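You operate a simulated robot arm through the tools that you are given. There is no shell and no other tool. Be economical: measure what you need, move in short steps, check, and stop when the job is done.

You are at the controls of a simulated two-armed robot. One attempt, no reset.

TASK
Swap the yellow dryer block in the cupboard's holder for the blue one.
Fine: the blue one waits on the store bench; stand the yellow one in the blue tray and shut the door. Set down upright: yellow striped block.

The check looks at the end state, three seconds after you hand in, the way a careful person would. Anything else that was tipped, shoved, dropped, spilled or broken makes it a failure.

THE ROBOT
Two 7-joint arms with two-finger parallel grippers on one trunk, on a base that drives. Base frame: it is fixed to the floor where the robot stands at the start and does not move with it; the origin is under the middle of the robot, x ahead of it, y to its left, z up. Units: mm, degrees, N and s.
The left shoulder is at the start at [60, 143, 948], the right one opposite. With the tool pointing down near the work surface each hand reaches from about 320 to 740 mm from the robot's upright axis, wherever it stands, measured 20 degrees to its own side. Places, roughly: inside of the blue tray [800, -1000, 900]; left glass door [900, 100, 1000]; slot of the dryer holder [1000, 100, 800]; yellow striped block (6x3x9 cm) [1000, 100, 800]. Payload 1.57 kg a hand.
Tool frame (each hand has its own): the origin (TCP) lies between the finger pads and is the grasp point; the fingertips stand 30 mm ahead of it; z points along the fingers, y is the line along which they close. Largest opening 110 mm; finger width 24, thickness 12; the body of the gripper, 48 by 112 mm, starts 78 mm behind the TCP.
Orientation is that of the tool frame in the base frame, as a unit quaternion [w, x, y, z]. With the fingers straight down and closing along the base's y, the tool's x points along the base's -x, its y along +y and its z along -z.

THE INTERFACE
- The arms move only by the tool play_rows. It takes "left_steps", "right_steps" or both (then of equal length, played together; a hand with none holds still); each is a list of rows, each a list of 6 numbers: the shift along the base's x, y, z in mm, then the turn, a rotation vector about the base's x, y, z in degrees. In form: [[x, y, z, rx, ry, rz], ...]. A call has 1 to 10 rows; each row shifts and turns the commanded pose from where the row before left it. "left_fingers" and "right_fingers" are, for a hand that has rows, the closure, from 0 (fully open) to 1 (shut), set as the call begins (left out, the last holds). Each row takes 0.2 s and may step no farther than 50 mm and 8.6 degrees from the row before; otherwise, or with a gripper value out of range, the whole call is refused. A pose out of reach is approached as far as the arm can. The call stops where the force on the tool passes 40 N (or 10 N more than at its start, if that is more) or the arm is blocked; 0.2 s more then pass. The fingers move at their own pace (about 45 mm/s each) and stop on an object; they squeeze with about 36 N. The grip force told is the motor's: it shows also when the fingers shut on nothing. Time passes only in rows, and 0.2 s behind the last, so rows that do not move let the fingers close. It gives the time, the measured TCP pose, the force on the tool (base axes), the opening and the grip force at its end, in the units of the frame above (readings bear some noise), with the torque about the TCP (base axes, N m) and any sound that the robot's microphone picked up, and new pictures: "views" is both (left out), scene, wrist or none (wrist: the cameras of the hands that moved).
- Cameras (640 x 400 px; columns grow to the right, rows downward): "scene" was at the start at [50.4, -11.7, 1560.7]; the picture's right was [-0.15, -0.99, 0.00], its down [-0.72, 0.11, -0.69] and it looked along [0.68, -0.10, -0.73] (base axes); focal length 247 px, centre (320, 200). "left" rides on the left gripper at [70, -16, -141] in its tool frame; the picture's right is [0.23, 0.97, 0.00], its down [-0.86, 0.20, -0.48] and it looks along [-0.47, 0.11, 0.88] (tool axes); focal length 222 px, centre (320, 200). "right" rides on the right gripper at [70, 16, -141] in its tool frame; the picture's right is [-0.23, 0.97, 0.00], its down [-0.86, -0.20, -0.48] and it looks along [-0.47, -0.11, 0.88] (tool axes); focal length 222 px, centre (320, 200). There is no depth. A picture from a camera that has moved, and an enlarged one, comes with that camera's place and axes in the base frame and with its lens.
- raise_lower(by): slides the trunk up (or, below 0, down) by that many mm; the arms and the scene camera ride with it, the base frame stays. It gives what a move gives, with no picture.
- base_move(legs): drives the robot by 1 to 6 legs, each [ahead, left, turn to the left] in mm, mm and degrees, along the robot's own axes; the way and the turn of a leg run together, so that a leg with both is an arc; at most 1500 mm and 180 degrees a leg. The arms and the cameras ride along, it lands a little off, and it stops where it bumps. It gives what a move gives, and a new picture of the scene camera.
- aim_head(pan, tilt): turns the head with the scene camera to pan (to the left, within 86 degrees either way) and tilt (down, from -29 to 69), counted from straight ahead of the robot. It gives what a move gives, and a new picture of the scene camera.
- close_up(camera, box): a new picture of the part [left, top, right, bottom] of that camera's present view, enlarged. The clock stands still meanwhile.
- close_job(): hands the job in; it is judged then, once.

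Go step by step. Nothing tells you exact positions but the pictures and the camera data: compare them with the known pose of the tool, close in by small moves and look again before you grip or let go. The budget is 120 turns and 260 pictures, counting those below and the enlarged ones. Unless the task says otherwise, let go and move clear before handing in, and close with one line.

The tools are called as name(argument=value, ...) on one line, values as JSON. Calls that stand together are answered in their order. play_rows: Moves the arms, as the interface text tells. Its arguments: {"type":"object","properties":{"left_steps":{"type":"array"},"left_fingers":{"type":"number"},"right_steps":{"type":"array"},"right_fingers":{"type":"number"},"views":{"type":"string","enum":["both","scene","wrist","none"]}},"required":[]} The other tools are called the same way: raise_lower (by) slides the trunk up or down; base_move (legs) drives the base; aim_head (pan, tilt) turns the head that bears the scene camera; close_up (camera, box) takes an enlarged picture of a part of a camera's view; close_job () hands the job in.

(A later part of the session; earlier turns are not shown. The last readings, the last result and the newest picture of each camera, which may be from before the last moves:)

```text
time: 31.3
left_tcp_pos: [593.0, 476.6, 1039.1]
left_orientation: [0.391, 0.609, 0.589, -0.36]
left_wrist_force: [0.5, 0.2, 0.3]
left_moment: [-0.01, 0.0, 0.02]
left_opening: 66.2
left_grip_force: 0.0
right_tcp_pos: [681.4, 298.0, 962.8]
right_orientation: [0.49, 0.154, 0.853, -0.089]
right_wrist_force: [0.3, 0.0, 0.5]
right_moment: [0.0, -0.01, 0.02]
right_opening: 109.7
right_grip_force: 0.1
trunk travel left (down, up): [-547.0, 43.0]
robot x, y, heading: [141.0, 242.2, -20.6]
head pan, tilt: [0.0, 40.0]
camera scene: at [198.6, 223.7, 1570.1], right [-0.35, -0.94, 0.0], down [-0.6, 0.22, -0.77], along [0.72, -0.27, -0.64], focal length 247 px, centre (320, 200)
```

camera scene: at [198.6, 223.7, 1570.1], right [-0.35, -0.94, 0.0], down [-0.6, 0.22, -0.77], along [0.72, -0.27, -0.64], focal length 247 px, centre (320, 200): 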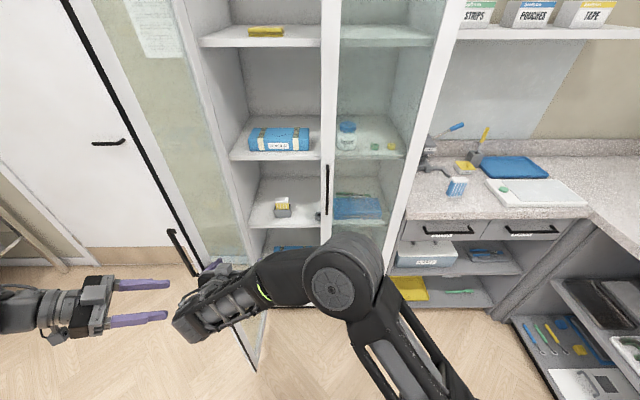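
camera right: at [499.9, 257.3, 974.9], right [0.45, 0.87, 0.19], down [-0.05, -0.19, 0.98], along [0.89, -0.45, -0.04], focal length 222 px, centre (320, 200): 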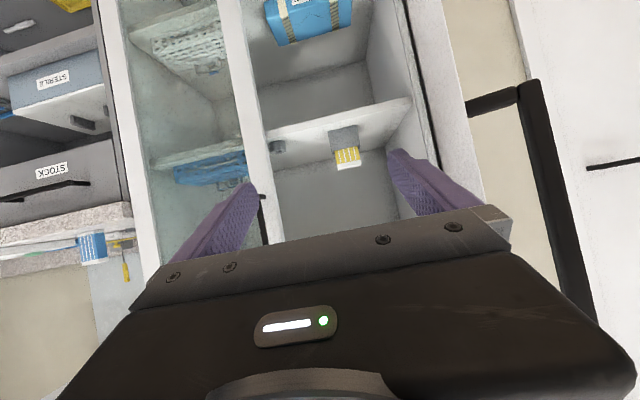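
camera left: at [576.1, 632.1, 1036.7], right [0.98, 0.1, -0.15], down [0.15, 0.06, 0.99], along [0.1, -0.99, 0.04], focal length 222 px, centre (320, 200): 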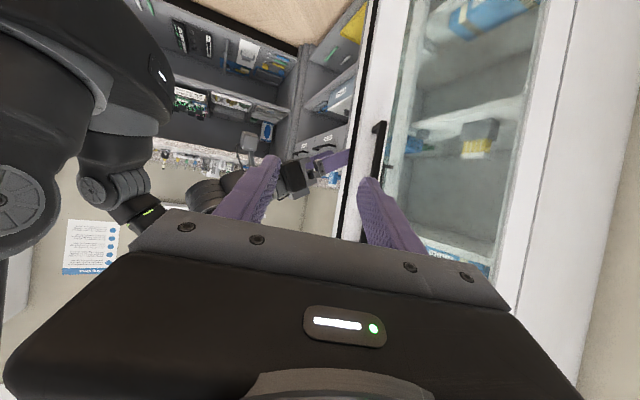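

The door is now about 90° open. Next I'll bring the right hand in front of the yellow block.

play_rows(right_steps=[[-8.7, -23.4, 0, 0, 0, 0], [-8.7, -23.4, 0, 0, 0, 0], [-8.4, -22.6, 0, 0, 0, 0], [38.1, -14.2, -8.3, 0, 0, 0], [38.1, -14.2, -8.3, 0, 0, 0], [38.1, -14.2, -8.3, 0, 0, 0], [38.1, -14.2, -8.3, 0, 0, 0], [38.1, -14.2, -8.3, 0, 0, 0], [38.1, -14.2, -8.3, 0, 0, 0], [38.1, -14.2, -8.3, 0, 0, 0]])

```text
time: 33.5
left_tcp_pos: [594.0, 475.3, 1038.8]
left_orientation: [0.391, 0.609, 0.589, -0.36]
left_wrist_force: [-0.3, -0.3, 0.3]
left_moment: [0.04, -0.04, -0.07]
left_opening: 66.1
left_grip_force: 0.1
right_tcp_pos: [922.6, 131.4, 906.1]
right_orientation: [0.49, 0.154, 0.853, -0.089]
right_wrist_force: [-0.4, -0.2, -0.2]
right_moment: [0.01, 0.02, 0.04]
right_opening: 110.3
right_grip_force: 0.0
trunk travel left (down, up): [-547.0, 43.0]
robot x, y, heading: [146.6, 246.8, -20.6]
head pan, tilt: [0.0, 40.0]
camera scene: at [199.5, 223.0, 1570.1], right [-0.35, -0.94, 0.0], down [-0.6, 0.22, -0.77], along [0.72, -0.27, -0.64], focal length 247 px, centre (320, 200)
camera right: at [781.2, 201.8, 915.7], right [0.45, 0.87, 0.19], down [-0.05, -0.19, 0.98], along [0.89, -0.45, -0.04], focal length 222 px, centre (320, 200)
```

scene: 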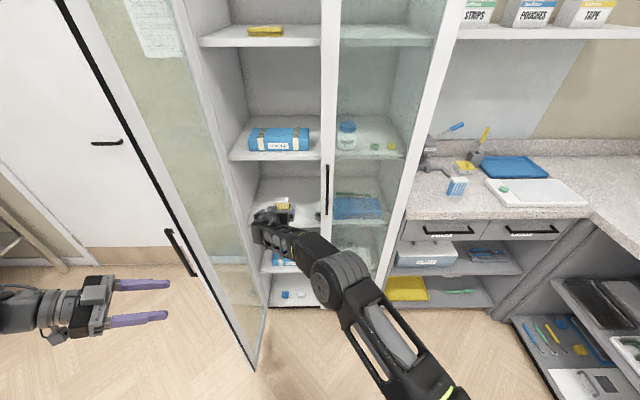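
right: 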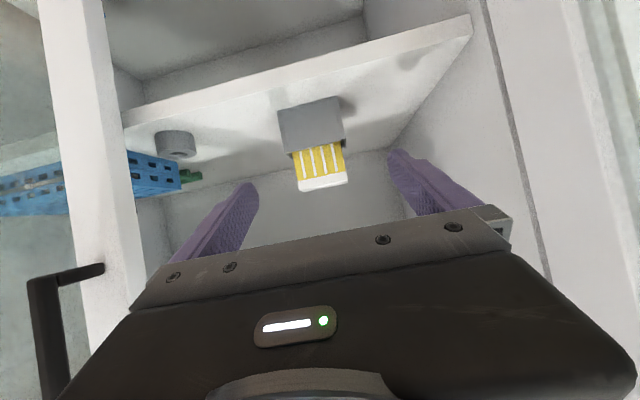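

The block is nearly centred ahead of the open fingers. One zoom for precise measuring.

close_up(camera="right", box=[240, 80, 400, 205])

close_up(camera="scene", box=[240, 170, 336, 230])

```text
3.20 times, centred on (320, 142) of right
camera zoom: at [781.2, 201.8, 915.7], right [0.45, 0.87, 0.19], down [-0.05, -0.19, 0.98], along [0.89, -0.45, -0.04], focal length 711 px, centre (320, 384)
```

zoom: 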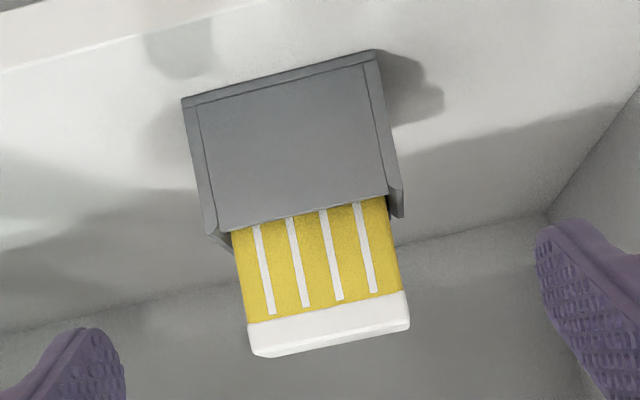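

```text
6.67 times, centred on (288, 200) of scene
camera zoom: at [199.5, 223.0, 1570.1], right [-0.35, -0.94, 0.0], down [-0.6, 0.22, -0.77], along [0.72, -0.27, -0.64], focal length 1648 px, centre (533, 200)
```

zoom: 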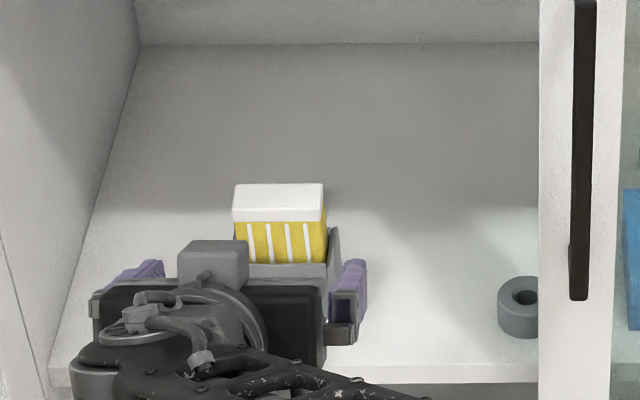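

The block's top is at z≈895, the holder rim at ≈845 and the block centre at about a=937, l=441 in the room frame. I'll advance with the fingers straddling it just above the rim.

play_rows(right_steps=[[21.8, -8.8, -6, 0, 0, 0], [21.8, -8.8, -6, 0, 0, 0], [21.8, -8.8, -6, 0, 0, 0], [21.8, -8.8, -6, 0, 0, 0], [21.8, -8.8, -6, 0, 0, 0], [0, 0, 0, 0, 0, 0]])

close_up(camera="scene", box=[240, 170, 336, 230])

```text
time: 34.9
left_tcp_pos: [591.8, 474.8, 1040.7]
left_orientation: [0.39, 0.61, 0.588, -0.36]
left_wrist_force: [0.5, -0.4, -0.1]
left_moment: [0.01, 0.01, 0.02]
left_opening: 65.9
left_grip_force: 0.1
right_tcp_pos: [959.1, 69.0, 881.3]
right_orientation: [0.491, 0.154, 0.853, -0.09]
right_wrist_force: [0.3, -0.4, 1.6]
right_moment: [0.0, 0.03, 0.01]
right_opening: 110.1
right_grip_force: 0.0
right hand out of reach, approached as far as the arm can: row 2, 3, 4, 5
trunk travel left (down, up): [-547.0, 43.0]
robot x, y, heading: [144.0, 242.2, -20.5]
head pan, tilt: [0.0, 40.0]
camera scene: at [198.4, 223.6, 1570.1], right [-0.35, -0.94, 0.0], down [-0.6, 0.22, -0.77], along [0.72, -0.27, -0.64], focal length 247 px, centre (320, 200)
camera right: at [817.1, 139.6, 890.9], right [0.45, 0.87, 0.19], down [-0.05, -0.19, 0.98], along [0.89, -0.45, -0.04], focal length 222 px, centre (320, 200)
```

scene: 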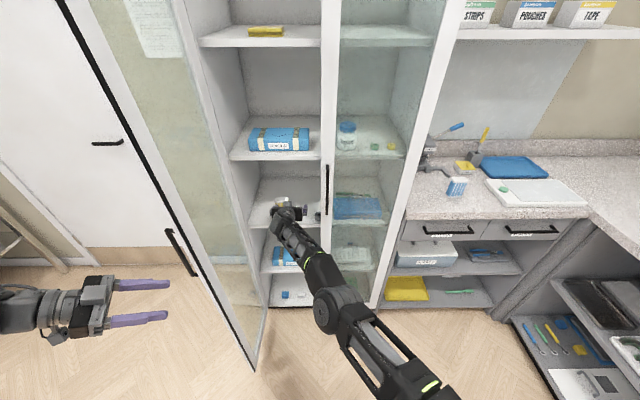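
right: 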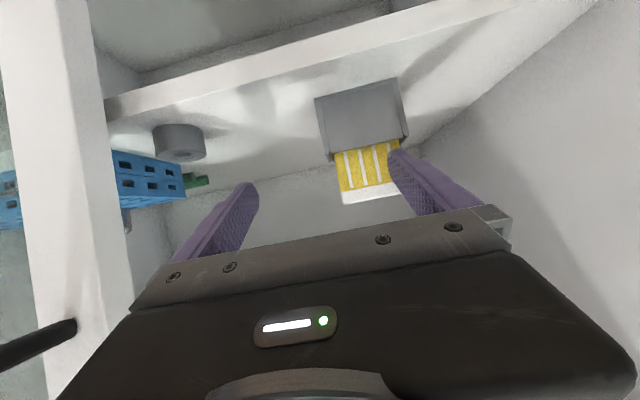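

```text
6.67 times, centred on (288, 200) of scene
camera zoom: at [198.4, 223.6, 1570.1], right [-0.35, -0.94, 0.0], down [-0.6, 0.22, -0.77], along [0.72, -0.27, -0.64], focal length 1648 px, centre (533, 200)
```

zoom: 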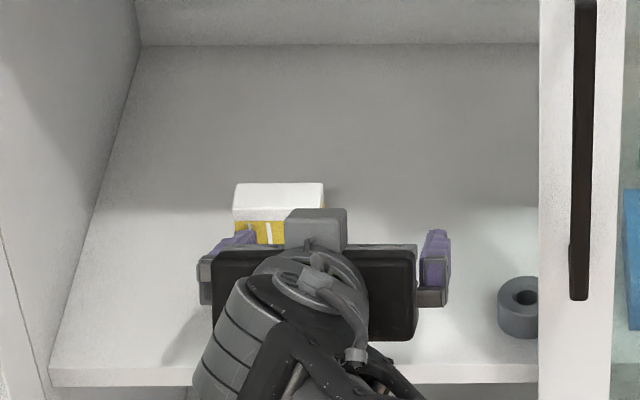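

That was out of reach and the hand slid right without touching anything. I'll back it off, re-centre it, move the left hand clear of the door, and drive closer.

play_rows(left_steps=[[-3.6, 24.8, 0, 0, 0, 0], [-3.6, 24.8, 0, 0, 0, 0], [-3.6, 24.8, 0, 0, 0, 0], [-3.6, 24.8, 0, 0, 0, 0], [-3.6, 24.8, 0, 0, 0, 0], [0, 0, 0, 0, 0, 0]], right_steps=[[-23.4, 8.7, 0, 0, 0, 0], [-23.4, 8.7, 0, 0, 0, 0], [-23.4, 8.7, 0, 0, 0, 0], [5, 13.5, 0, 0, 0, 0], [5, 13.5, 0, 0, 0, 0], [5, 13.5, 0, 0, 0, 0]], views="none")

base_move(legs=[[70, 0, 0]])

```text
time: 36.3
left_tcp_pos: [583.3, 506.7, 990.9]
left_orientation: [0.391, 0.609, 0.589, -0.359]
left_wrist_force: [0.7, -0.5, -0.2]
left_moment: [0.02, 0.01, 0.01]
left_opening: 66.1
left_grip_force: 0.0
left hand out of reach, approached as far as the arm can: row 1, 2, 3, 4, 5
right_tcp_pos: [949.0, 112.4, 871.2]
right_orientation: [0.49, 0.154, 0.853, -0.089]
right_wrist_force: [-1.1, 0.3, 0.6]
right_moment: [-0.05, 0.03, -0.03]
right_opening: 109.7
right_grip_force: 0.0
right hand out of reach, approached as far as the arm can: row 1, 2, 3, 4, 5, 6
trunk travel left (down, up): [-547.0, 43.0]
robot x, y, heading: [145.4, 245.9, -20.7]
head pan, tilt: [0.0, 40.0]
```

```text
time: 37.3
left_tcp_pos: [651.6, 480.7, 992.3]
left_orientation: [0.391, 0.609, 0.59, -0.359]
left_wrist_force: [-0.5, 0.1, 0.5]
left_moment: [-0.02, 0.04, 0.01]
left_opening: 65.7
left_grip_force: 0.1
right_tcp_pos: [1017.8, 86.7, 868.7]
right_orientation: [0.49, 0.154, 0.853, -0.089]
right_wrist_force: [-1.0, -0.4, -1.0]
right_moment: [0.0, -0.05, -0.01]
right_opening: 110.0
right_grip_force: 0.1
trunk travel left (down, up): [-547.0, 43.0]
robot x, y, heading: [213.1, 222.7, -20.7]
head pan, tilt: [0.0, 40.0]
camera scene: at [267.8, 197.4, 1570.0], right [-0.35, -0.94, 0.0], down [-0.6, 0.23, -0.77], along [0.72, -0.27, -0.64], focal length 247 px, centre (320, 200)
```

scene: 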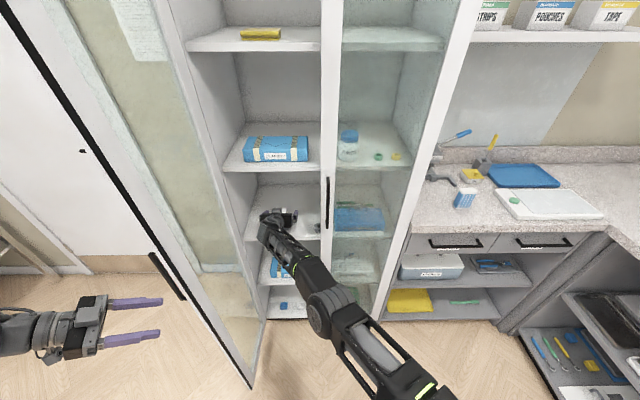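

The drive brought the right hand right up to the block. I'll check whether the fingers straddle it cleanly.

close_up(camera="right", box=[100, 0, 580, 300])

close_up(camera="scene", box=[230, 185, 326, 245])

```text
1.33 times, centred on (340, 150) of right
camera zoom: at [875.6, 158.2, 879.3], right [0.45, 0.87, 0.2], down [-0.05, -0.19, 0.98], along [0.89, -0.45, -0.04], focal length 296 px, centre (293, 267)
```

zoom: 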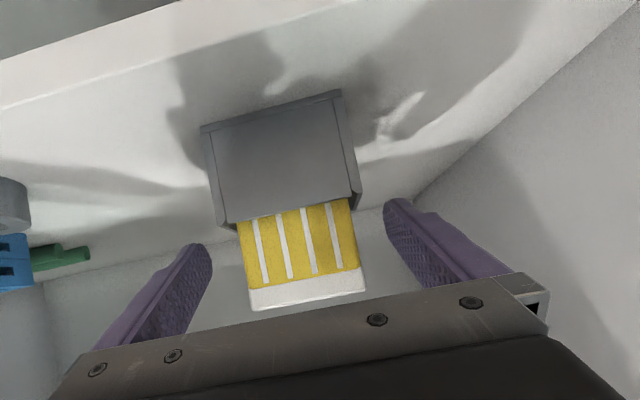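

```text
6.67 times, centred on (278, 215) of scene
camera zoom: at [267.8, 197.4, 1570.0], right [-0.35, -0.94, 0.0], down [-0.6, 0.23, -0.77], along [0.72, -0.27, -0.64], focal length 1648 px, centre (600, 100)
```

zoom: 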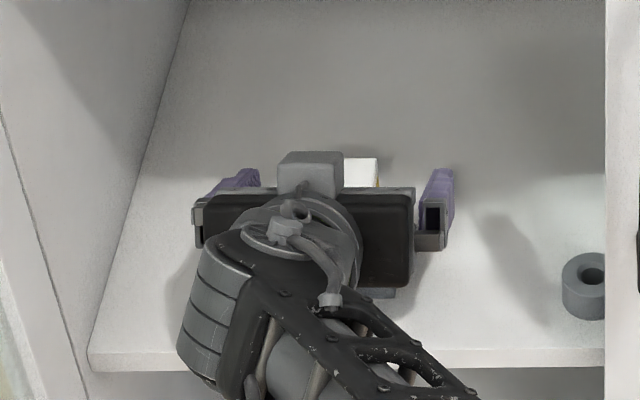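

The fingers straddle the block cleanly, but the arm's commanded pose may differ from the measured one. I'll back out by driving, then sync the arm before gripping.

base_move(legs=[[-100, 0, 0]])

play_rows(right_steps=[[0, 0, 2, 0, 0, 0]], views="none")

```text
time: 38.5
left_tcp_pos: [553.7, 517.6, 992.1]
left_orientation: [0.392, 0.609, 0.589, -0.358]
left_wrist_force: [-0.6, -0.2, 0.6]
left_moment: [0.0, 0.0, 0.05]
left_opening: 66.1
left_grip_force: 0.0
right_tcp_pos: [921.3, 123.4, 871.3]
right_orientation: [0.491, 0.154, 0.853, -0.089]
right_wrist_force: [-0.5, 0.1, 0.2]
right_moment: [-0.04, 0.01, -0.03]
right_opening: 109.9
right_grip_force: 0.1
trunk travel left (down, up): [-547.0, 43.0]
robot x, y, heading: [118.5, 252.9, -20.3]
head pan, tilt: [0.0, 40.0]
camera scene: at [169.3, 234.1, 1570.2], right [-0.35, -0.94, 0.0], down [-0.6, 0.22, -0.77], along [0.72, -0.27, -0.64], focal length 247 px, centre (320, 200)
```

scene: 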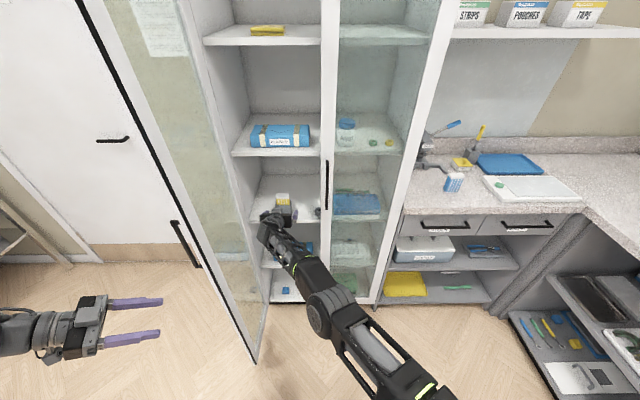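

```text
time: 38.9
left_tcp_pos: [555.7, 517.6, 992.5]
left_orientation: [0.391, 0.609, 0.59, -0.359]
left_wrist_force: [0.5, -0.4, 0.1]
left_moment: [0.01, -0.01, 0.05]
left_opening: 66.3
left_grip_force: 0.0
right_tcp_pos: [921.0, 123.7, 872.8]
right_orientation: [0.49, 0.153, 0.853, -0.089]
right_wrist_force: [-1.3, -0.1, -0.5]
right_moment: [-0.05, -0.01, 0.02]
right_opening: 109.9
right_grip_force: 0.0
trunk travel left (down, up): [-547.0, 43.0]
robot x, y, heading: [118.6, 252.5, -20.4]
head pan, tilt: [0.0, 40.0]
```

The base drive synced the commanded pose. I'll pull both hands back slightly in robot terms, then drive in so the grasp has reach margin.

play_rows(left_steps=[[-18.7, 7, 0, 0, 0, 0], [-18.7, 7, 0, 0, 0, 0], [-18.7, 7, 0, 0, 0, 0], [-18.7, 7, 0, 0, 0, 0], [-18.7, 7, 0, 0, 0, 0], [-18.7, 7, 0, 0, 0, 0]], right_steps=[[-9.1, 4.1, 2, 0, 0, 0], [-9.1, 4.1, 2, 0, 0, 0], [-9.1, 4.1, 2, 0, 0, 0], [-9.1, 4.1, 2, 0, 0, 0], [-9.1, 4.1, 2, 0, 0, 0], [-9.1, 4.1, 2, 0, 0, 0]], views="none")

```text
time: 40.3
left_tcp_pos: [458.9, 523.6, 959.8]
left_orientation: [0.39, 0.611, 0.589, -0.358]
left_wrist_force: [1.1, 0.1, 0.8]
left_moment: [-0.02, -0.04, 0.03]
left_opening: 65.9
left_grip_force: 0.1
left hand out of reach, approached as far as the arm can: row 1, 2, 3, 4, 5, 6
right_tcp_pos: [910.2, 160.7, 878.3]
right_orientation: [0.49, 0.153, 0.853, -0.089]
right_wrist_force: [-0.3, -0.2, 0.2]
right_moment: [0.01, -0.02, -0.02]
right_opening: 110.2
right_grip_force: 0.0
right hand out of reach, approached as far as the arm can: row 1, 2, 3, 4, 5, 6
trunk travel left (down, up): [-547.0, 43.0]
robot x, y, heading: [118.6, 253.1, -20.4]
head pan, tilt: [0.0, 40.0]
```

The arm seems to be in an awkward joint configuration. I'll send zero rows to see where it settles.

play_rows(right_steps=[[-15, 0, 10, 0, 0, 0], [-15, 0, 10, 0, 0, 0], [-15, 0, 10, 0, 0, 0], [-15, 0, 10, 0, 0, 0], [-15, 0, 5, 0, 0, 0], [0, 0, 0, 0, 0, 0]])

```text
time: 41.7
left_tcp_pos: [458.8, 521.8, 959.1]
left_orientation: [0.391, 0.61, 0.589, -0.358]
left_wrist_force: [0.8, 1.3, 0.2]
left_moment: [0.01, -0.01, -0.03]
left_opening: 65.9
left_grip_force: 0.1
right_tcp_pos: [905.5, 185.5, 915.9]
right_orientation: [0.49, 0.154, 0.853, -0.089]
right_wrist_force: [-0.9, 0.2, -0.7]
right_moment: [-0.01, -0.03, 0.02]
right_opening: 110.1
right_grip_force: 0.1
right hand out of reach, approached as far as the arm can: row 1, 2, 3, 4, 5
trunk travel left (down, up): [-547.0, 43.0]
robot x, y, heading: [117.5, 252.3, -20.2]
head pan, tilt: [0.0, 40.0]
camera scene: at [171.2, 233.4, 1570.1], right [-0.35, -0.94, 0.0], down [-0.6, 0.22, -0.77], along [0.72, -0.27, -0.64], focal length 247 px, centre (320, 200)
camera right: at [764.5, 256.3, 925.5], right [0.45, 0.87, 0.19], down [-0.05, -0.19, 0.98], along [0.89, -0.45, -0.04], focal length 222 px, centre (320, 200)
```

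scene: 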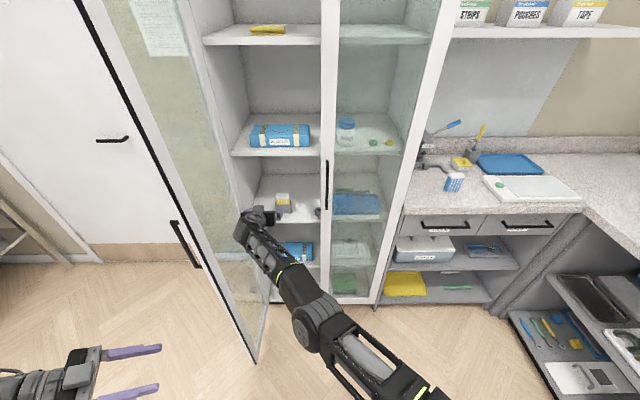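
right: 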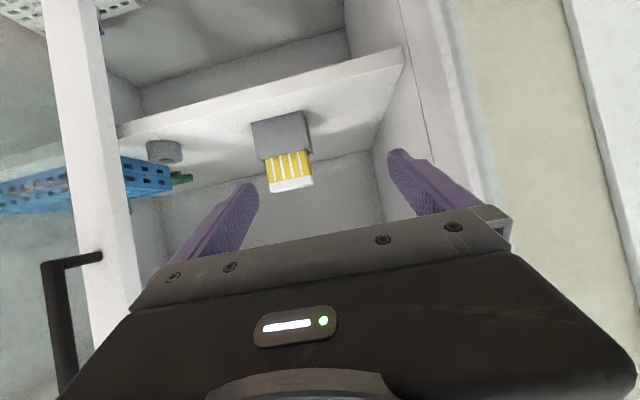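

The elbow is almost straight. I'll pull straight back toward the shoulder to re-bend it.

play_rows(right_steps=[[-25, -10, 0, 0, 0, 0], [-25, -10, 0, 0, 0, 0], [-25, -10, 0, 0, 0, 0], [-25, -10, 0, 0, 0, 0], [-25, -10, 0, 0, 0, 0], [-25, -10, 0, 0, 0, 0]], views="scene")

```text
time: 43.1
left_tcp_pos: [458.9, 521.4, 959.3]
left_orientation: [0.39, 0.61, 0.59, -0.357]
left_wrist_force: [-0.6, -0.5, -0.3]
left_moment: [0.0, 0.02, 0.01]
left_opening: 66.0
left_grip_force: 0.1
right_tcp_pos: [757.0, 126.3, 914.9]
right_orientation: [0.491, 0.154, 0.853, -0.089]
right_wrist_force: [0.6, 0.4, 0.3]
right_moment: [-0.01, 0.01, 0.01]
right_opening: 109.9
right_grip_force: 0.1
right hand out of reach, approached as far as the arm can: row 1
trunk travel left (down, up): [-547.0, 43.0]
robot x, y, heading: [117.6, 252.8, -20.3]
head pan, tilt: [0.0, 40.0]
camera scene: at [170.9, 233.0, 1570.1], right [-0.35, -0.94, 0.0], down [-0.6, 0.22, -0.77], along [0.72, -0.27, -0.64], focal length 247 px, centre (320, 200)
```

scene: 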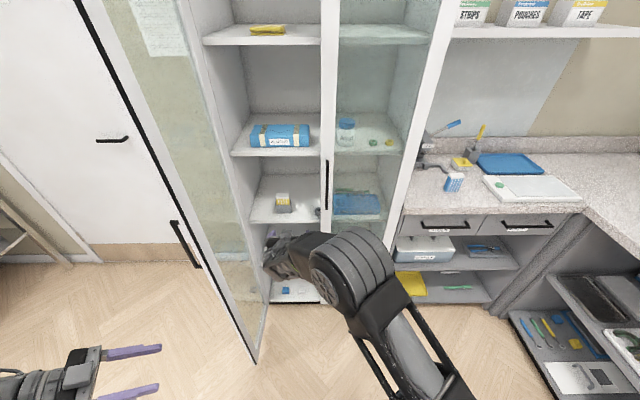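

The elbow is bent again. I'll align the right hand laterally with the block, then drive forward.

play_rows(right_steps=[[6.8, 18.2, -12, 0, 0, 0], [6.8, 18.2, -12, 0, 0, 0], [6.8, 18.2, -12, 0, 0, 0], [0, 0, 0, 0, 0, 0]], views="none")

base_move(legs=[[160, 0, 0]])

close_up(camera="right", box=[200, 60, 456, 220])

```text
time: 44.1
left_tcp_pos: [459.7, 523.5, 958.1]
left_orientation: [0.391, 0.61, 0.59, -0.357]
left_wrist_force: [0.5, 0.6, -0.4]
left_moment: [0.03, 0.01, -0.04]
left_opening: 66.0
left_grip_force: 0.1
right_tcp_pos: [778.0, 178.9, 879.0]
right_orientation: [0.491, 0.154, 0.853, -0.089]
right_wrist_force: [0.2, 0.8, 0.0]
right_moment: [0.0, -0.02, 0.01]
right_opening: 110.1
right_grip_force: 0.0
trunk travel left (down, up): [-547.0, 43.0]
robot x, y, heading: [118.6, 250.2, -20.6]
head pan, tilt: [0.0, 40.0]
```

```text
time: 45.5
left_tcp_pos: [609.9, 465.5, 957.8]
left_orientation: [0.391, 0.609, 0.59, -0.357]
left_wrist_force: [-0.2, -0.2, 0.5]
left_moment: [0.0, 0.02, 0.02]
left_opening: 66.4
left_grip_force: 0.0
right_tcp_pos: [930.3, 122.3, 878.8]
right_orientation: [0.49, 0.154, 0.853, -0.089]
right_wrist_force: [0.4, -0.2, 0.0]
right_moment: [-0.01, 0.03, 0.02]
right_opening: 110.1
right_grip_force: 0.0
trunk travel left (down, up): [-547.0, 43.0]
robot x, y, heading: [272.0, 195.4, -20.2]
head pan, tilt: [0.0, 40.0]
camera scene: at [323.1, 176.9, 1570.0], right [-0.35, -0.94, 0.0], down [-0.6, 0.22, -0.77], along [0.72, -0.27, -0.64], focal length 247 px, centre (320, 200)
```

scene: 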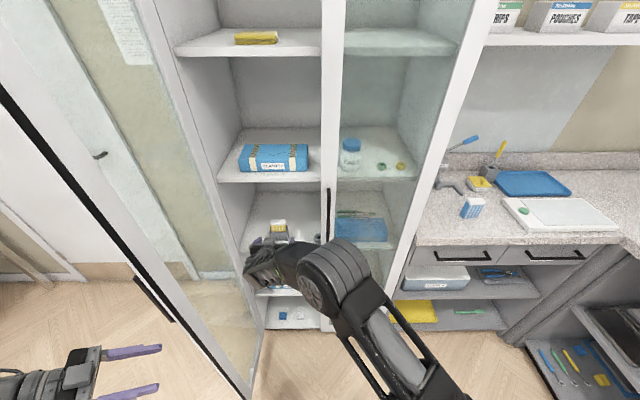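

```text
2.50 times, centred on (328, 140) of right
camera zoom: at [787.2, 193.6, 888.0], right [0.45, 0.87, 0.2], down [-0.05, -0.19, 0.98], along [0.89, -0.45, -0.04], focal length 555 px, centre (300, 350)
```

zoom: 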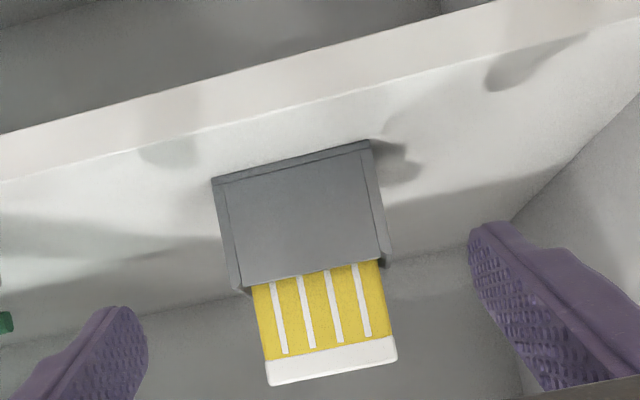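

Aligned. Now I'll advance about 109 mm so the fingers straddle the block.

play_rows(right_steps=[[20.6, -7.1, 0, 0, 0, 0], [20.6, -7.1, 0, 0, 0, 0], [20.6, -7.1, 0, 0, 0, 0], [20.6, -7.1, 0, 0, 0, 0], [20.6, -7.1, 0, 0, 0, 0]], views="wrist")

close_up(camera="scene", box=[216, 195, 344, 275])

```text
time: 46.7
left_tcp_pos: [609.0, 465.5, 958.9]
left_orientation: [0.391, 0.609, 0.59, -0.357]
left_wrist_force: [0.9, 0.9, -1.3]
left_moment: [-0.03, -0.03, 0.01]
left_opening: 65.8
left_grip_force: 0.1
right_tcp_pos: [1031.6, 86.2, 878.1]
right_orientation: [0.491, 0.153, 0.853, -0.089]
right_wrist_force: [0.4, -0.8, -0.4]
right_moment: [0.0, 0.03, 0.0]
right_opening: 110.1
right_grip_force: 0.0
trunk travel left (down, up): [-547.0, 43.0]
robot x, y, heading: [270.8, 196.1, -20.3]
head pan, tilt: [0.0, 40.0]
camera right: at [889.6, 157.6, 887.7], right [0.45, 0.87, 0.2], down [-0.05, -0.19, 0.98], along [0.89, -0.45, -0.04], focal length 222 px, centre (320, 200)
```

right: 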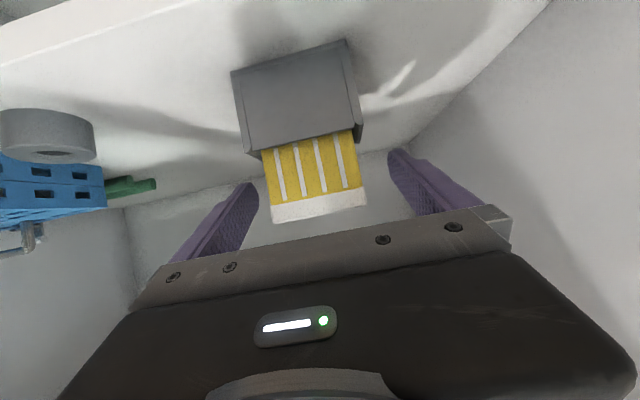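

```text
5.00 times, centred on (280, 235) of scene
camera zoom: at [322.1, 177.3, 1570.1], right [-0.35, -0.94, 0.0], down [-0.6, 0.22, -0.77], along [0.72, -0.27, -0.64], focal length 1236 px, centre (520, 25)
```

zoom: 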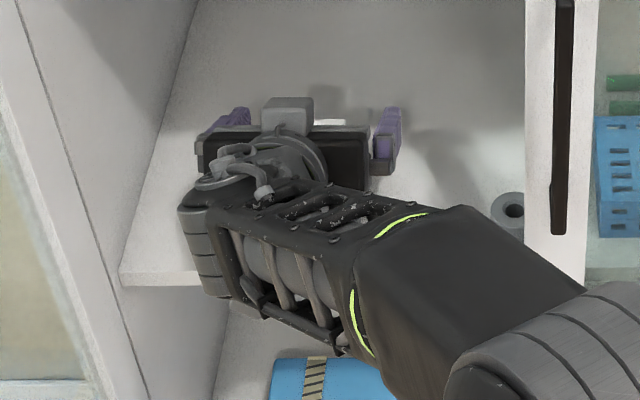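

The TCP is at the block's centre, above the holder rim. Closing now.

play_rows(right_steps=[[0, 0, 0, 0, 0, 0], [0, 0, 0, 0, 0, 0], [0, 0, 0, 0, 0, 0], [0, 0, 0, 0, 0, 0], [0, 0, 0, 0, 0, 0]], right_fingers=1.0, views="wrist")

```text
time: 47.9
left_tcp_pos: [609.4, 465.0, 958.3]
left_orientation: [0.391, 0.61, 0.59, -0.357]
left_wrist_force: [0.8, 0.4, -0.7]
left_moment: [0.01, 0.01, -0.01]
left_opening: 66.1
left_grip_force: 0.0
right_tcp_pos: [1031.4, 86.0, 877.9]
right_orientation: [0.491, 0.153, 0.853, -0.088]
right_wrist_force: [0.1, -0.5, -0.9]
right_moment: [0.07, -0.05, -0.01]
right_opening: 55.7
right_grip_force: 29.4
trunk travel left (down, up): [-547.0, 43.0]
robot x, y, heading: [271.3, 198.8, -20.4]
head pan, tilt: [0.0, 40.0]
camera right: at [889.2, 157.6, 888.0], right [0.45, 0.87, 0.2], down [-0.05, -0.19, 0.98], along [0.89, -0.45, -0.04], focal length 222 px, centre (320, 200)
```

right: 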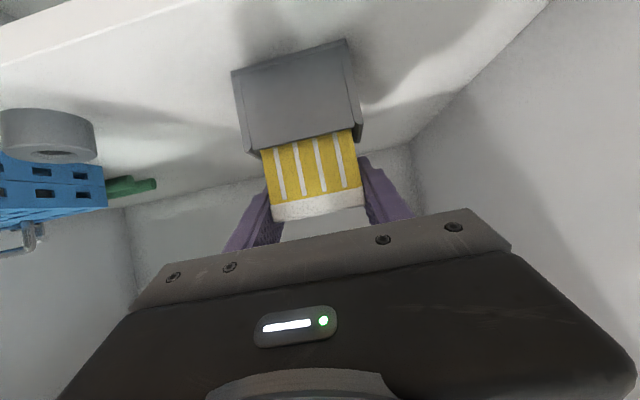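

Gripped at 55.7 mm wide. This TCP pose (1031.4, 86.0, 877.9) is my reference for seating the blue block; now I'll lift straight up.

play_rows(right_steps=[[0, 0, 8, 0, 0, 0], [0, 0, 8, 0, 0, 0], [0, 0, 10, 0, 0, 0], [0, 0, 12, 0, 0, 0], [0, 0, 12, 0, 0, 0], [0, 0, 12, 0, 0, 0]], views="both")

```text
time: 49.3
left_tcp_pos: [609.0, 465.7, 959.3]
left_orientation: [0.392, 0.609, 0.59, -0.357]
left_wrist_force: [0.0, -0.8, 0.0]
left_moment: [0.01, -0.01, -0.01]
left_opening: 65.9
left_grip_force: 0.1
right_tcp_pos: [1032.5, 87.2, 942.1]
right_orientation: [0.49, 0.154, 0.854, -0.09]
right_wrist_force: [-1.0, -0.7, -0.3]
right_moment: [0.0, 0.01, 0.02]
right_opening: 55.2
right_grip_force: 36.3
trunk travel left (down, up): [-547.0, 43.0]
robot x, y, heading: [268.5, 197.4, -20.4]
head pan, tilt: [0.0, 40.0]
camera scene: at [321.6, 177.4, 1570.1], right [-0.35, -0.94, 0.0], down [-0.6, 0.22, -0.77], along [0.72, -0.27, -0.64], focal length 247 px, centre (320, 200)
camera right: at [889.4, 158.3, 951.2], right [0.45, 0.87, 0.2], down [-0.05, -0.19, 0.98], along [0.89, -0.45, -0.04], focal length 222 px, centre (320, 200)
```

scene: 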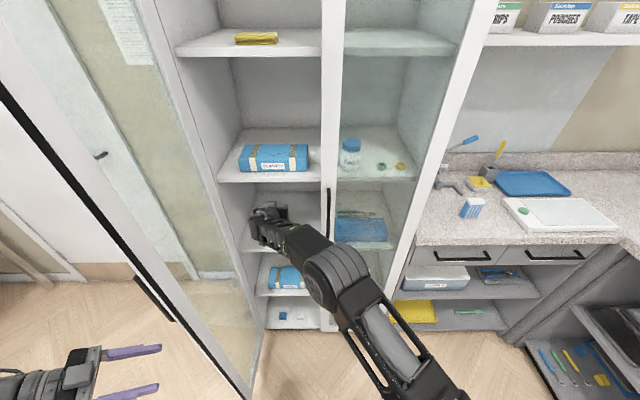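
right: 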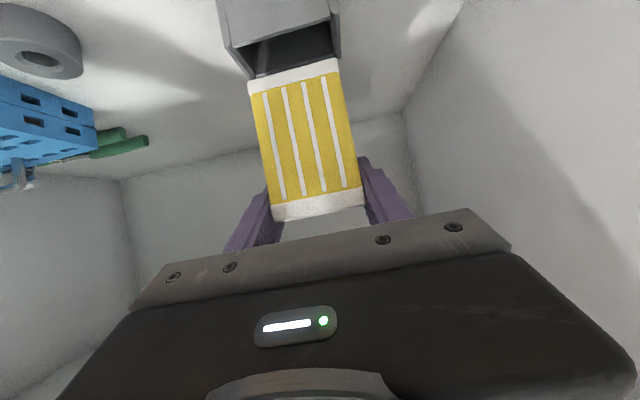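

The yellow block is out and upright in the grip. I'll drive straight back out of the cupboard, then sideways toward the bench.

base_move(legs=[[-340, 0, 0]])

base_move(legs=[[0, -600, 0]])

```text
time: 51.5
left_tcp_pos: [293.1, 585.0, 959.0]
left_orientation: [0.391, 0.61, 0.59, -0.357]
left_wrist_force: [0.0, 0.2, 0.2]
left_moment: [0.04, -0.02, 0.0]
left_opening: 65.7
left_grip_force: 0.0
right_tcp_pos: [715.3, 205.4, 941.3]
right_orientation: [0.492, 0.153, 0.853, -0.089]
right_wrist_force: [0.6, 0.2, -1.1]
right_moment: [-0.01, -0.01, 0.0]
right_opening: 55.0
right_grip_force: 36.2
trunk travel left (down, up): [-547.0, 43.0]
robot x, y, heading: [-43.0, 312.9, -20.2]
head pan, tilt: [0.0, 40.0]
camera scene: at [4.7, 295.6, 1570.1], right [-0.35, -0.94, 0.0], down [-0.6, 0.22, -0.77], along [0.72, -0.27, -0.64], focal length 247 px, centre (320, 200)
```

scene: 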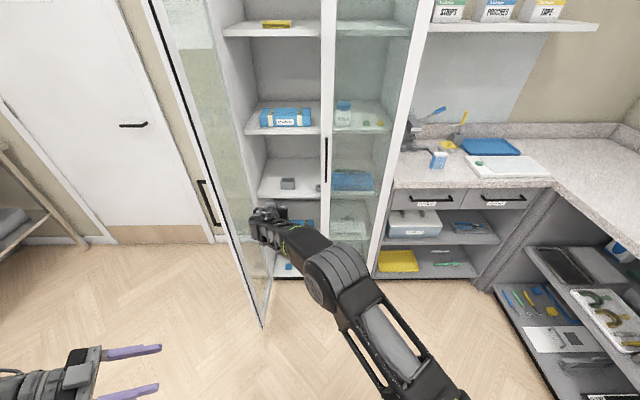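

```text
time: 54.9
left_tcp_pos: [84.7, 27.0, 958.7]
left_orientation: [0.392, 0.608, 0.592, -0.356]
left_wrist_force: [-0.7, -0.4, 0.1]
left_moment: [0.0, 0.0, -0.01]
left_opening: 65.8
left_grip_force: 0.1
right_tcp_pos: [510.5, -348.9, 941.7]
right_orientation: [0.491, 0.151, 0.853, -0.087]
right_wrist_force: [-0.9, -0.5, -0.6]
right_moment: [-0.04, 0.0, 0.03]
right_opening: 55.5
right_grip_force: 36.3
trunk travel left (down, up): [-547.0, 43.0]
robot x, y, heading: [-256.0, -247.3, -20.0]
head pan, tilt: [0.0, 40.0]
camera scene: at [-200.6, -265.3, 1570.1], right [-0.34, -0.94, 0.0], down [-0.6, 0.22, -0.77], along [0.72, -0.26, -0.64], focal length 247 px, centre (320, 200)
```

scene: 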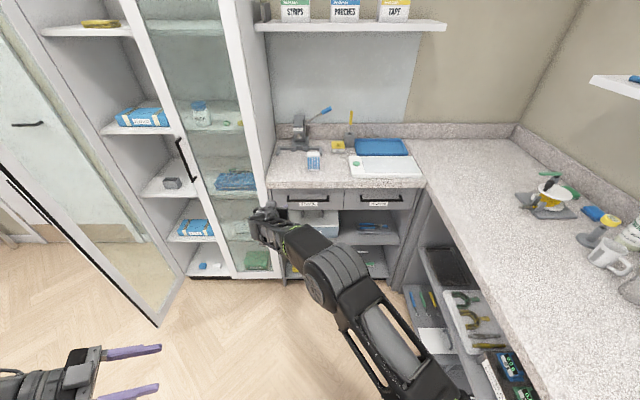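

My ray checks from three places agree that this bench top is at z≈900, not 804; the blue block is at about a=942, l=−292 and the tray at about a=1160, l=−670. I'll raise the right hand and bring it to the robot's right before approaching.

play_rows(right_steps=[[-25.7, -24.8, 13, 0, 0, 0], [-25.7, -24.8, 13, 0, 0, 0], [-25.7, -24.8, 13, 0, 0, 0], [-25.7, -24.8, 13, 0, 0, 0], [-25.7, -24.8, 13, 0, 0, 0], [-25.7, -24.8, 13, 0, 0, 0], [-25.7, -24.8, 13, 0, 0, 0], [-25.7, -24.8, 13, 0, 0, 0], [-25.7, -24.8, 13, 0, 0, 0], [-25.7, -24.8, 13, 0, 0, 0]], views="both")

```text
time: 57.1
left_tcp_pos: [85.5, 27.1, 959.8]
left_orientation: [0.392, 0.608, 0.593, -0.354]
left_wrist_force: [-0.4, -0.1, -0.1]
left_moment: [0.01, 0.0, -0.01]
left_opening: 66.1
left_grip_force: 0.0
right_tcp_pos: [254.8, -596.8, 1070.6]
right_orientation: [0.49, 0.149, 0.854, -0.087]
right_wrist_force: [0.9, -1.3, -0.6]
right_moment: [0.01, 0.0, 0.01]
right_opening: 55.0
right_grip_force: 35.8
trunk travel left (down, up): [-547.0, 43.0]
robot x, y, heading: [-251.0, -244.2, -20.1]
head pan, tilt: [0.0, 40.0]
camera scene: at [-201.4, -265.1, 1570.1], right [-0.34, -0.94, 0.0], down [-0.6, 0.22, -0.77], along [0.72, -0.26, -0.64], focal length 247 px, centre (320, 200)
camera right: at [111.6, -526.8, 1081.0], right [0.44, 0.88, 0.2], down [-0.05, -0.19, 0.98], along [0.9, -0.44, -0.04], focal length 222 px, centre (320, 200)
```

scene: 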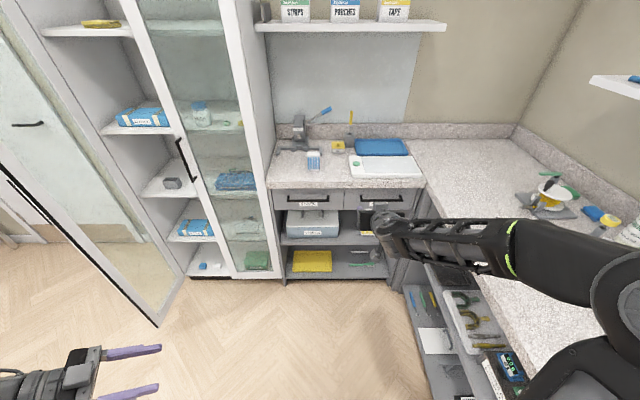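
right: 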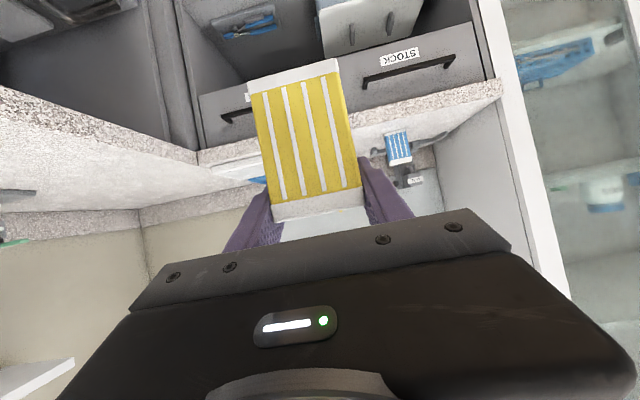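

Now I'll drive toward the bench with the block held high.

base_move(legs=[[450, -100, 0]])

aim_head(pan=-20, tilt=40)

```text
time: 59.9
left_tcp_pos: [478.5, -217.6, 958.6]
left_orientation: [0.394, 0.605, 0.595, -0.354]
left_wrist_force: [0.0, 0.1, -0.3]
left_moment: [0.04, 0.0, -0.02]
left_opening: 65.6
left_grip_force: 0.0
right_tcp_pos: [653.4, -838.3, 1070.9]
right_orientation: [0.492, 0.146, 0.854, -0.084]
right_wrist_force: [0.0, 0.2, -0.6]
right_moment: [0.0, -0.03, 0.04]
right_opening: 55.6
right_grip_force: 35.9
trunk travel left (down, up): [-547.0, 43.0]
robot x, y, heading: [142.8, -492.9, -19.4]
head pan, tilt: [0.0, 40.0]
camera scene: at [194.9, -511.9, 1570.0], right [-0.33, -0.94, 0.0], down [-0.61, 0.21, -0.77], along [0.72, -0.26, -0.64], focal length 247 px, centre (320, 200)
```

scene: 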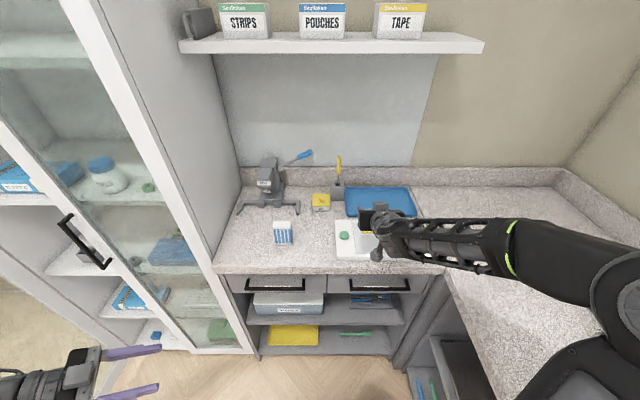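

```text
time: 60.7
left_tcp_pos: [477.7, -217.9, 959.7]
left_orientation: [0.394, 0.605, 0.595, -0.353]
left_wrist_force: [-0.3, 0.1, -0.8]
left_moment: [0.0, -0.02, -0.01]
left_opening: 66.2
left_grip_force: 0.0
right_tcp_pos: [652.1, -839.7, 1071.1]
right_orientation: [0.491, 0.146, 0.855, -0.084]
right_wrist_force: [-0.1, 0.0, -2.1]
right_moment: [0.02, -0.02, -0.01]
right_opening: 55.3
right_grip_force: 35.8
trunk travel left (down, up): [-547.0, 43.0]
robot x, y, heading: [142.4, -495.7, -19.4]
head pan, tilt: [-20.0, 40.0]
camera scene: at [179.7, -537.1, 1570.1], right [-0.64, -0.77, 0.0], down [-0.5, 0.41, -0.77], along [0.59, -0.49, -0.64], focal length 247 px, centre (320, 200)
```

scene: 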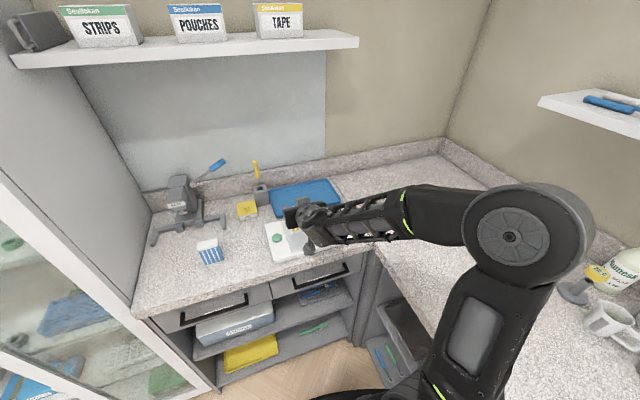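

Two views put the tray centre at (846, −1016). I'll drive 120 mm closer, then move the block above the tray.

base_move(legs=[[120, 0, 0]])

```text
time: 62.0
left_tcp_pos: [587.5, -257.0, 957.7]
left_orientation: [0.394, 0.604, 0.596, -0.353]
left_wrist_force: [0.1, -0.2, 0.4]
left_moment: [0.01, -0.03, -0.03]
left_opening: 65.9
left_grip_force: 0.1
right_tcp_pos: [765.0, -878.1, 1069.5]
right_orientation: [0.491, 0.147, 0.855, -0.085]
right_wrist_force: [0.7, -0.8, -0.7]
right_moment: [-0.03, -0.02, -0.01]
right_opening: 55.1
right_grip_force: 36.2
trunk travel left (down, up): [-547.0, 43.0]
robot x, y, heading: [252.9, -534.6, -19.4]
head pan, tilt: [-20.0, 40.0]
camera scene: at [292.2, -577.0, 1570.0], right [-0.64, -0.77, 0.0], down [-0.5, 0.41, -0.77], along [0.59, -0.49, -0.64], focal length 247 px, centre (320, 200)
```

scene: 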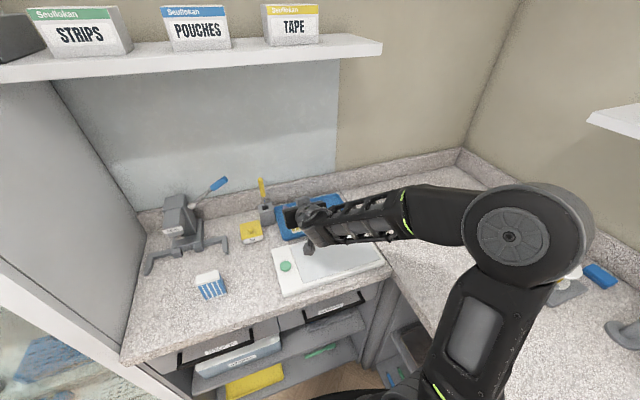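

Now I'll move over the tray.

play_rows(right_steps=[[15, -26.4, 0, 0, 0, 0], [15, -26.4, 0, 0, 0, 0], [15, -26.4, 0, 0, 0, 0], [15, -26.4, 0, 0, 0, 0], [15, -26.4, 0, 0, 0, 0]])

```text
time: 63.1
left_tcp_pos: [587.9, -256.7, 958.7]
left_orientation: [0.394, 0.605, 0.595, -0.354]
left_wrist_force: [0.0, -0.9, -0.1]
left_moment: [-0.05, -0.01, -0.03]
left_opening: 66.2
left_grip_force: 0.0
right_tcp_pos: [839.3, -1011.6, 1070.3]
right_orientation: [0.491, 0.147, 0.854, -0.085]
right_wrist_force: [-0.3, 0.1, -0.5]
right_moment: [-0.02, 0.01, 0.03]
right_opening: 55.5
right_grip_force: 36.0
trunk travel left (down, up): [-547.0, 43.0]
robot x, y, heading: [252.8, -533.9, -19.4]
head pan, tilt: [-20.0, 40.0]
camera scene: at [290.8, -577.0, 1570.0], right [-0.64, -0.77, 0.0], down [-0.5, 0.41, -0.77], along [0.59, -0.49, -0.64], focal length 247 px, centre (320, 200)
camera right: at [695.2, -943.0, 1079.4], right [0.43, 0.88, 0.2], down [-0.05, -0.19, 0.98], along [0.9, -0.43, -0.04], focal length 222 px, centre (320, 200)
```

scene: 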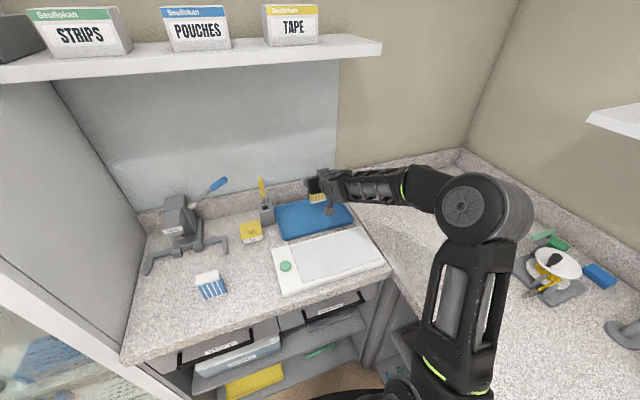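
right: 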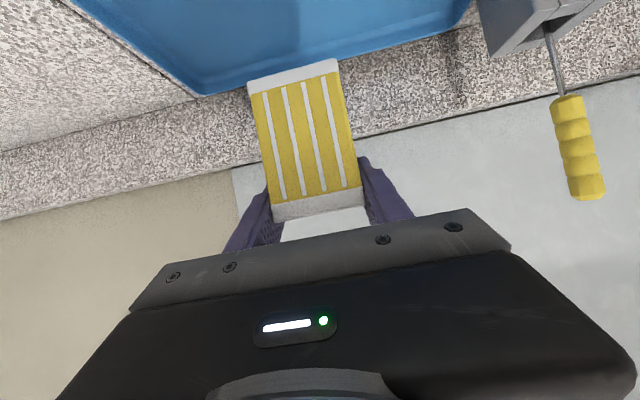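

The block hangs over the tray's centre. I'll lower it part way and look.

play_rows(right_steps=[[0, 0, -18, 0, 0, 0], [0, 0, -18, 0, 0, 0], [0, 0, -18, 0, 0, 0], [0, 0, -16, 0, 0, 0]])

close_up(camera="scene", box=[240, 150, 400, 250])

```text
time: 64.2
left_tcp_pos: [588.3, -257.2, 958.6]
left_orientation: [0.393, 0.605, 0.595, -0.354]
left_wrist_force: [0.4, -0.5, -0.4]
left_moment: [0.02, 0.0, -0.01]
left_opening: 66.1
left_grip_force: 0.1
right_tcp_pos: [839.2, -1010.9, 1000.4]
right_orientation: [0.491, 0.146, 0.854, -0.084]
right_wrist_force: [-0.1, -0.2, -0.7]
right_moment: [0.01, -0.03, -0.03]
right_opening: 55.4
right_grip_force: 35.9
trunk travel left (down, up): [-547.0, 43.0]
robot x, y, heading: [256.3, -532.0, -19.5]
head pan, tilt: [-20.0, 40.0]
camera scene: at [290.5, -576.7, 1570.1], right [-0.64, -0.77, 0.0], down [-0.5, 0.41, -0.77], along [0.59, -0.49, -0.64], focal length 247 px, centre (320, 200)
camera right: at [695.5, -942.2, 1010.1], right [0.43, 0.88, 0.2], down [-0.05, -0.19, 0.98], along [0.9, -0.43, -0.04], focal length 222 px, centre (320, 200)
```

scene: 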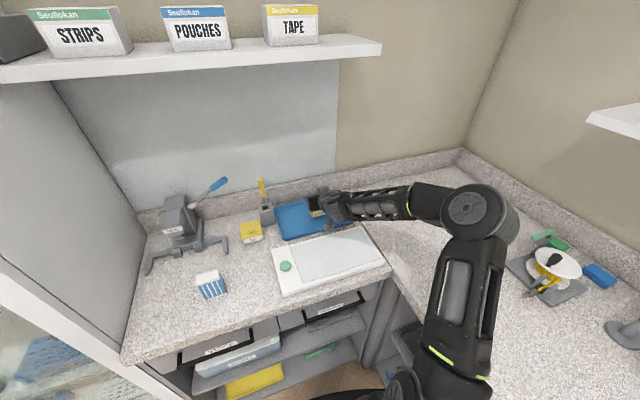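
right: 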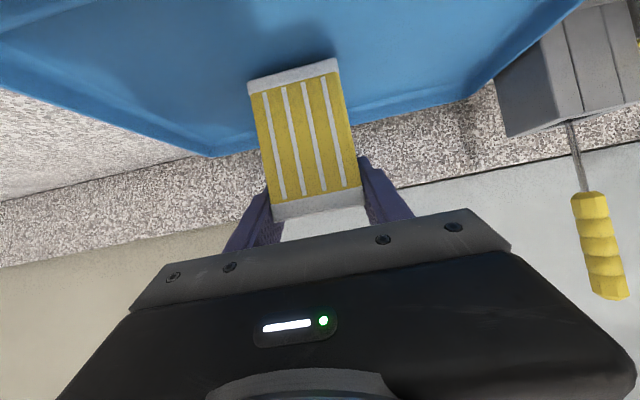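

```text
4.00 times, centred on (320, 200) of scene
camera zoom: at [290.5, -576.7, 1570.1], right [-0.64, -0.77, 0.0], down [-0.5, 0.41, -0.77], along [0.59, -0.49, -0.64], focal length 989 px, centre (320, 200)
```

zoom: 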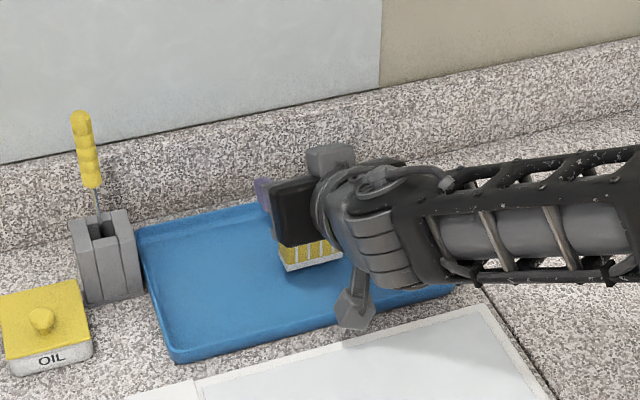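

The block is above the tray's flat area. I'll lower it slowly, watching for contact.

play_rows(right_steps=[[0, 0, -4, 0, 0, 0], [0, 0, -4, 0, 0, 0], [0, 0, -4, 0, 0, 0], [0, 0, -3, 0, 0, 0]], views="wrist")

```text
time: 65.2
left_tcp_pos: [585.8, -254.2, 959.5]
left_orientation: [0.395, 0.605, 0.594, -0.354]
left_wrist_force: [-0.3, 0.7, 0.1]
left_moment: [-0.01, 0.02, -0.02]
left_opening: 65.7
left_grip_force: 0.0
right_tcp_pos: [837.7, -1010.8, 992.0]
right_orientation: [0.495, 0.145, 0.852, -0.087]
right_wrist_force: [2.8, -3.3, 28.1]
right_moment: [0.2, 0.24, 0.12]
right_opening: 55.9
right_grip_force: 36.4
trunk travel left (down, up): [-547.0, 43.0]
robot x, y, heading: [250.9, -534.5, -19.5]
head pan, tilt: [-20.0, 40.0]
camera right: at [695.3, -941.3, 1000.6], right [0.43, 0.88, 0.19], down [-0.06, -0.19, 0.98], along [0.9, -0.43, -0.03], focal length 222 px, centre (320, 200)
```

right: 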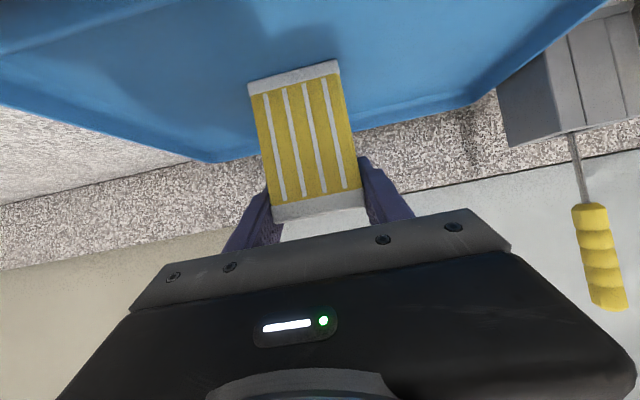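

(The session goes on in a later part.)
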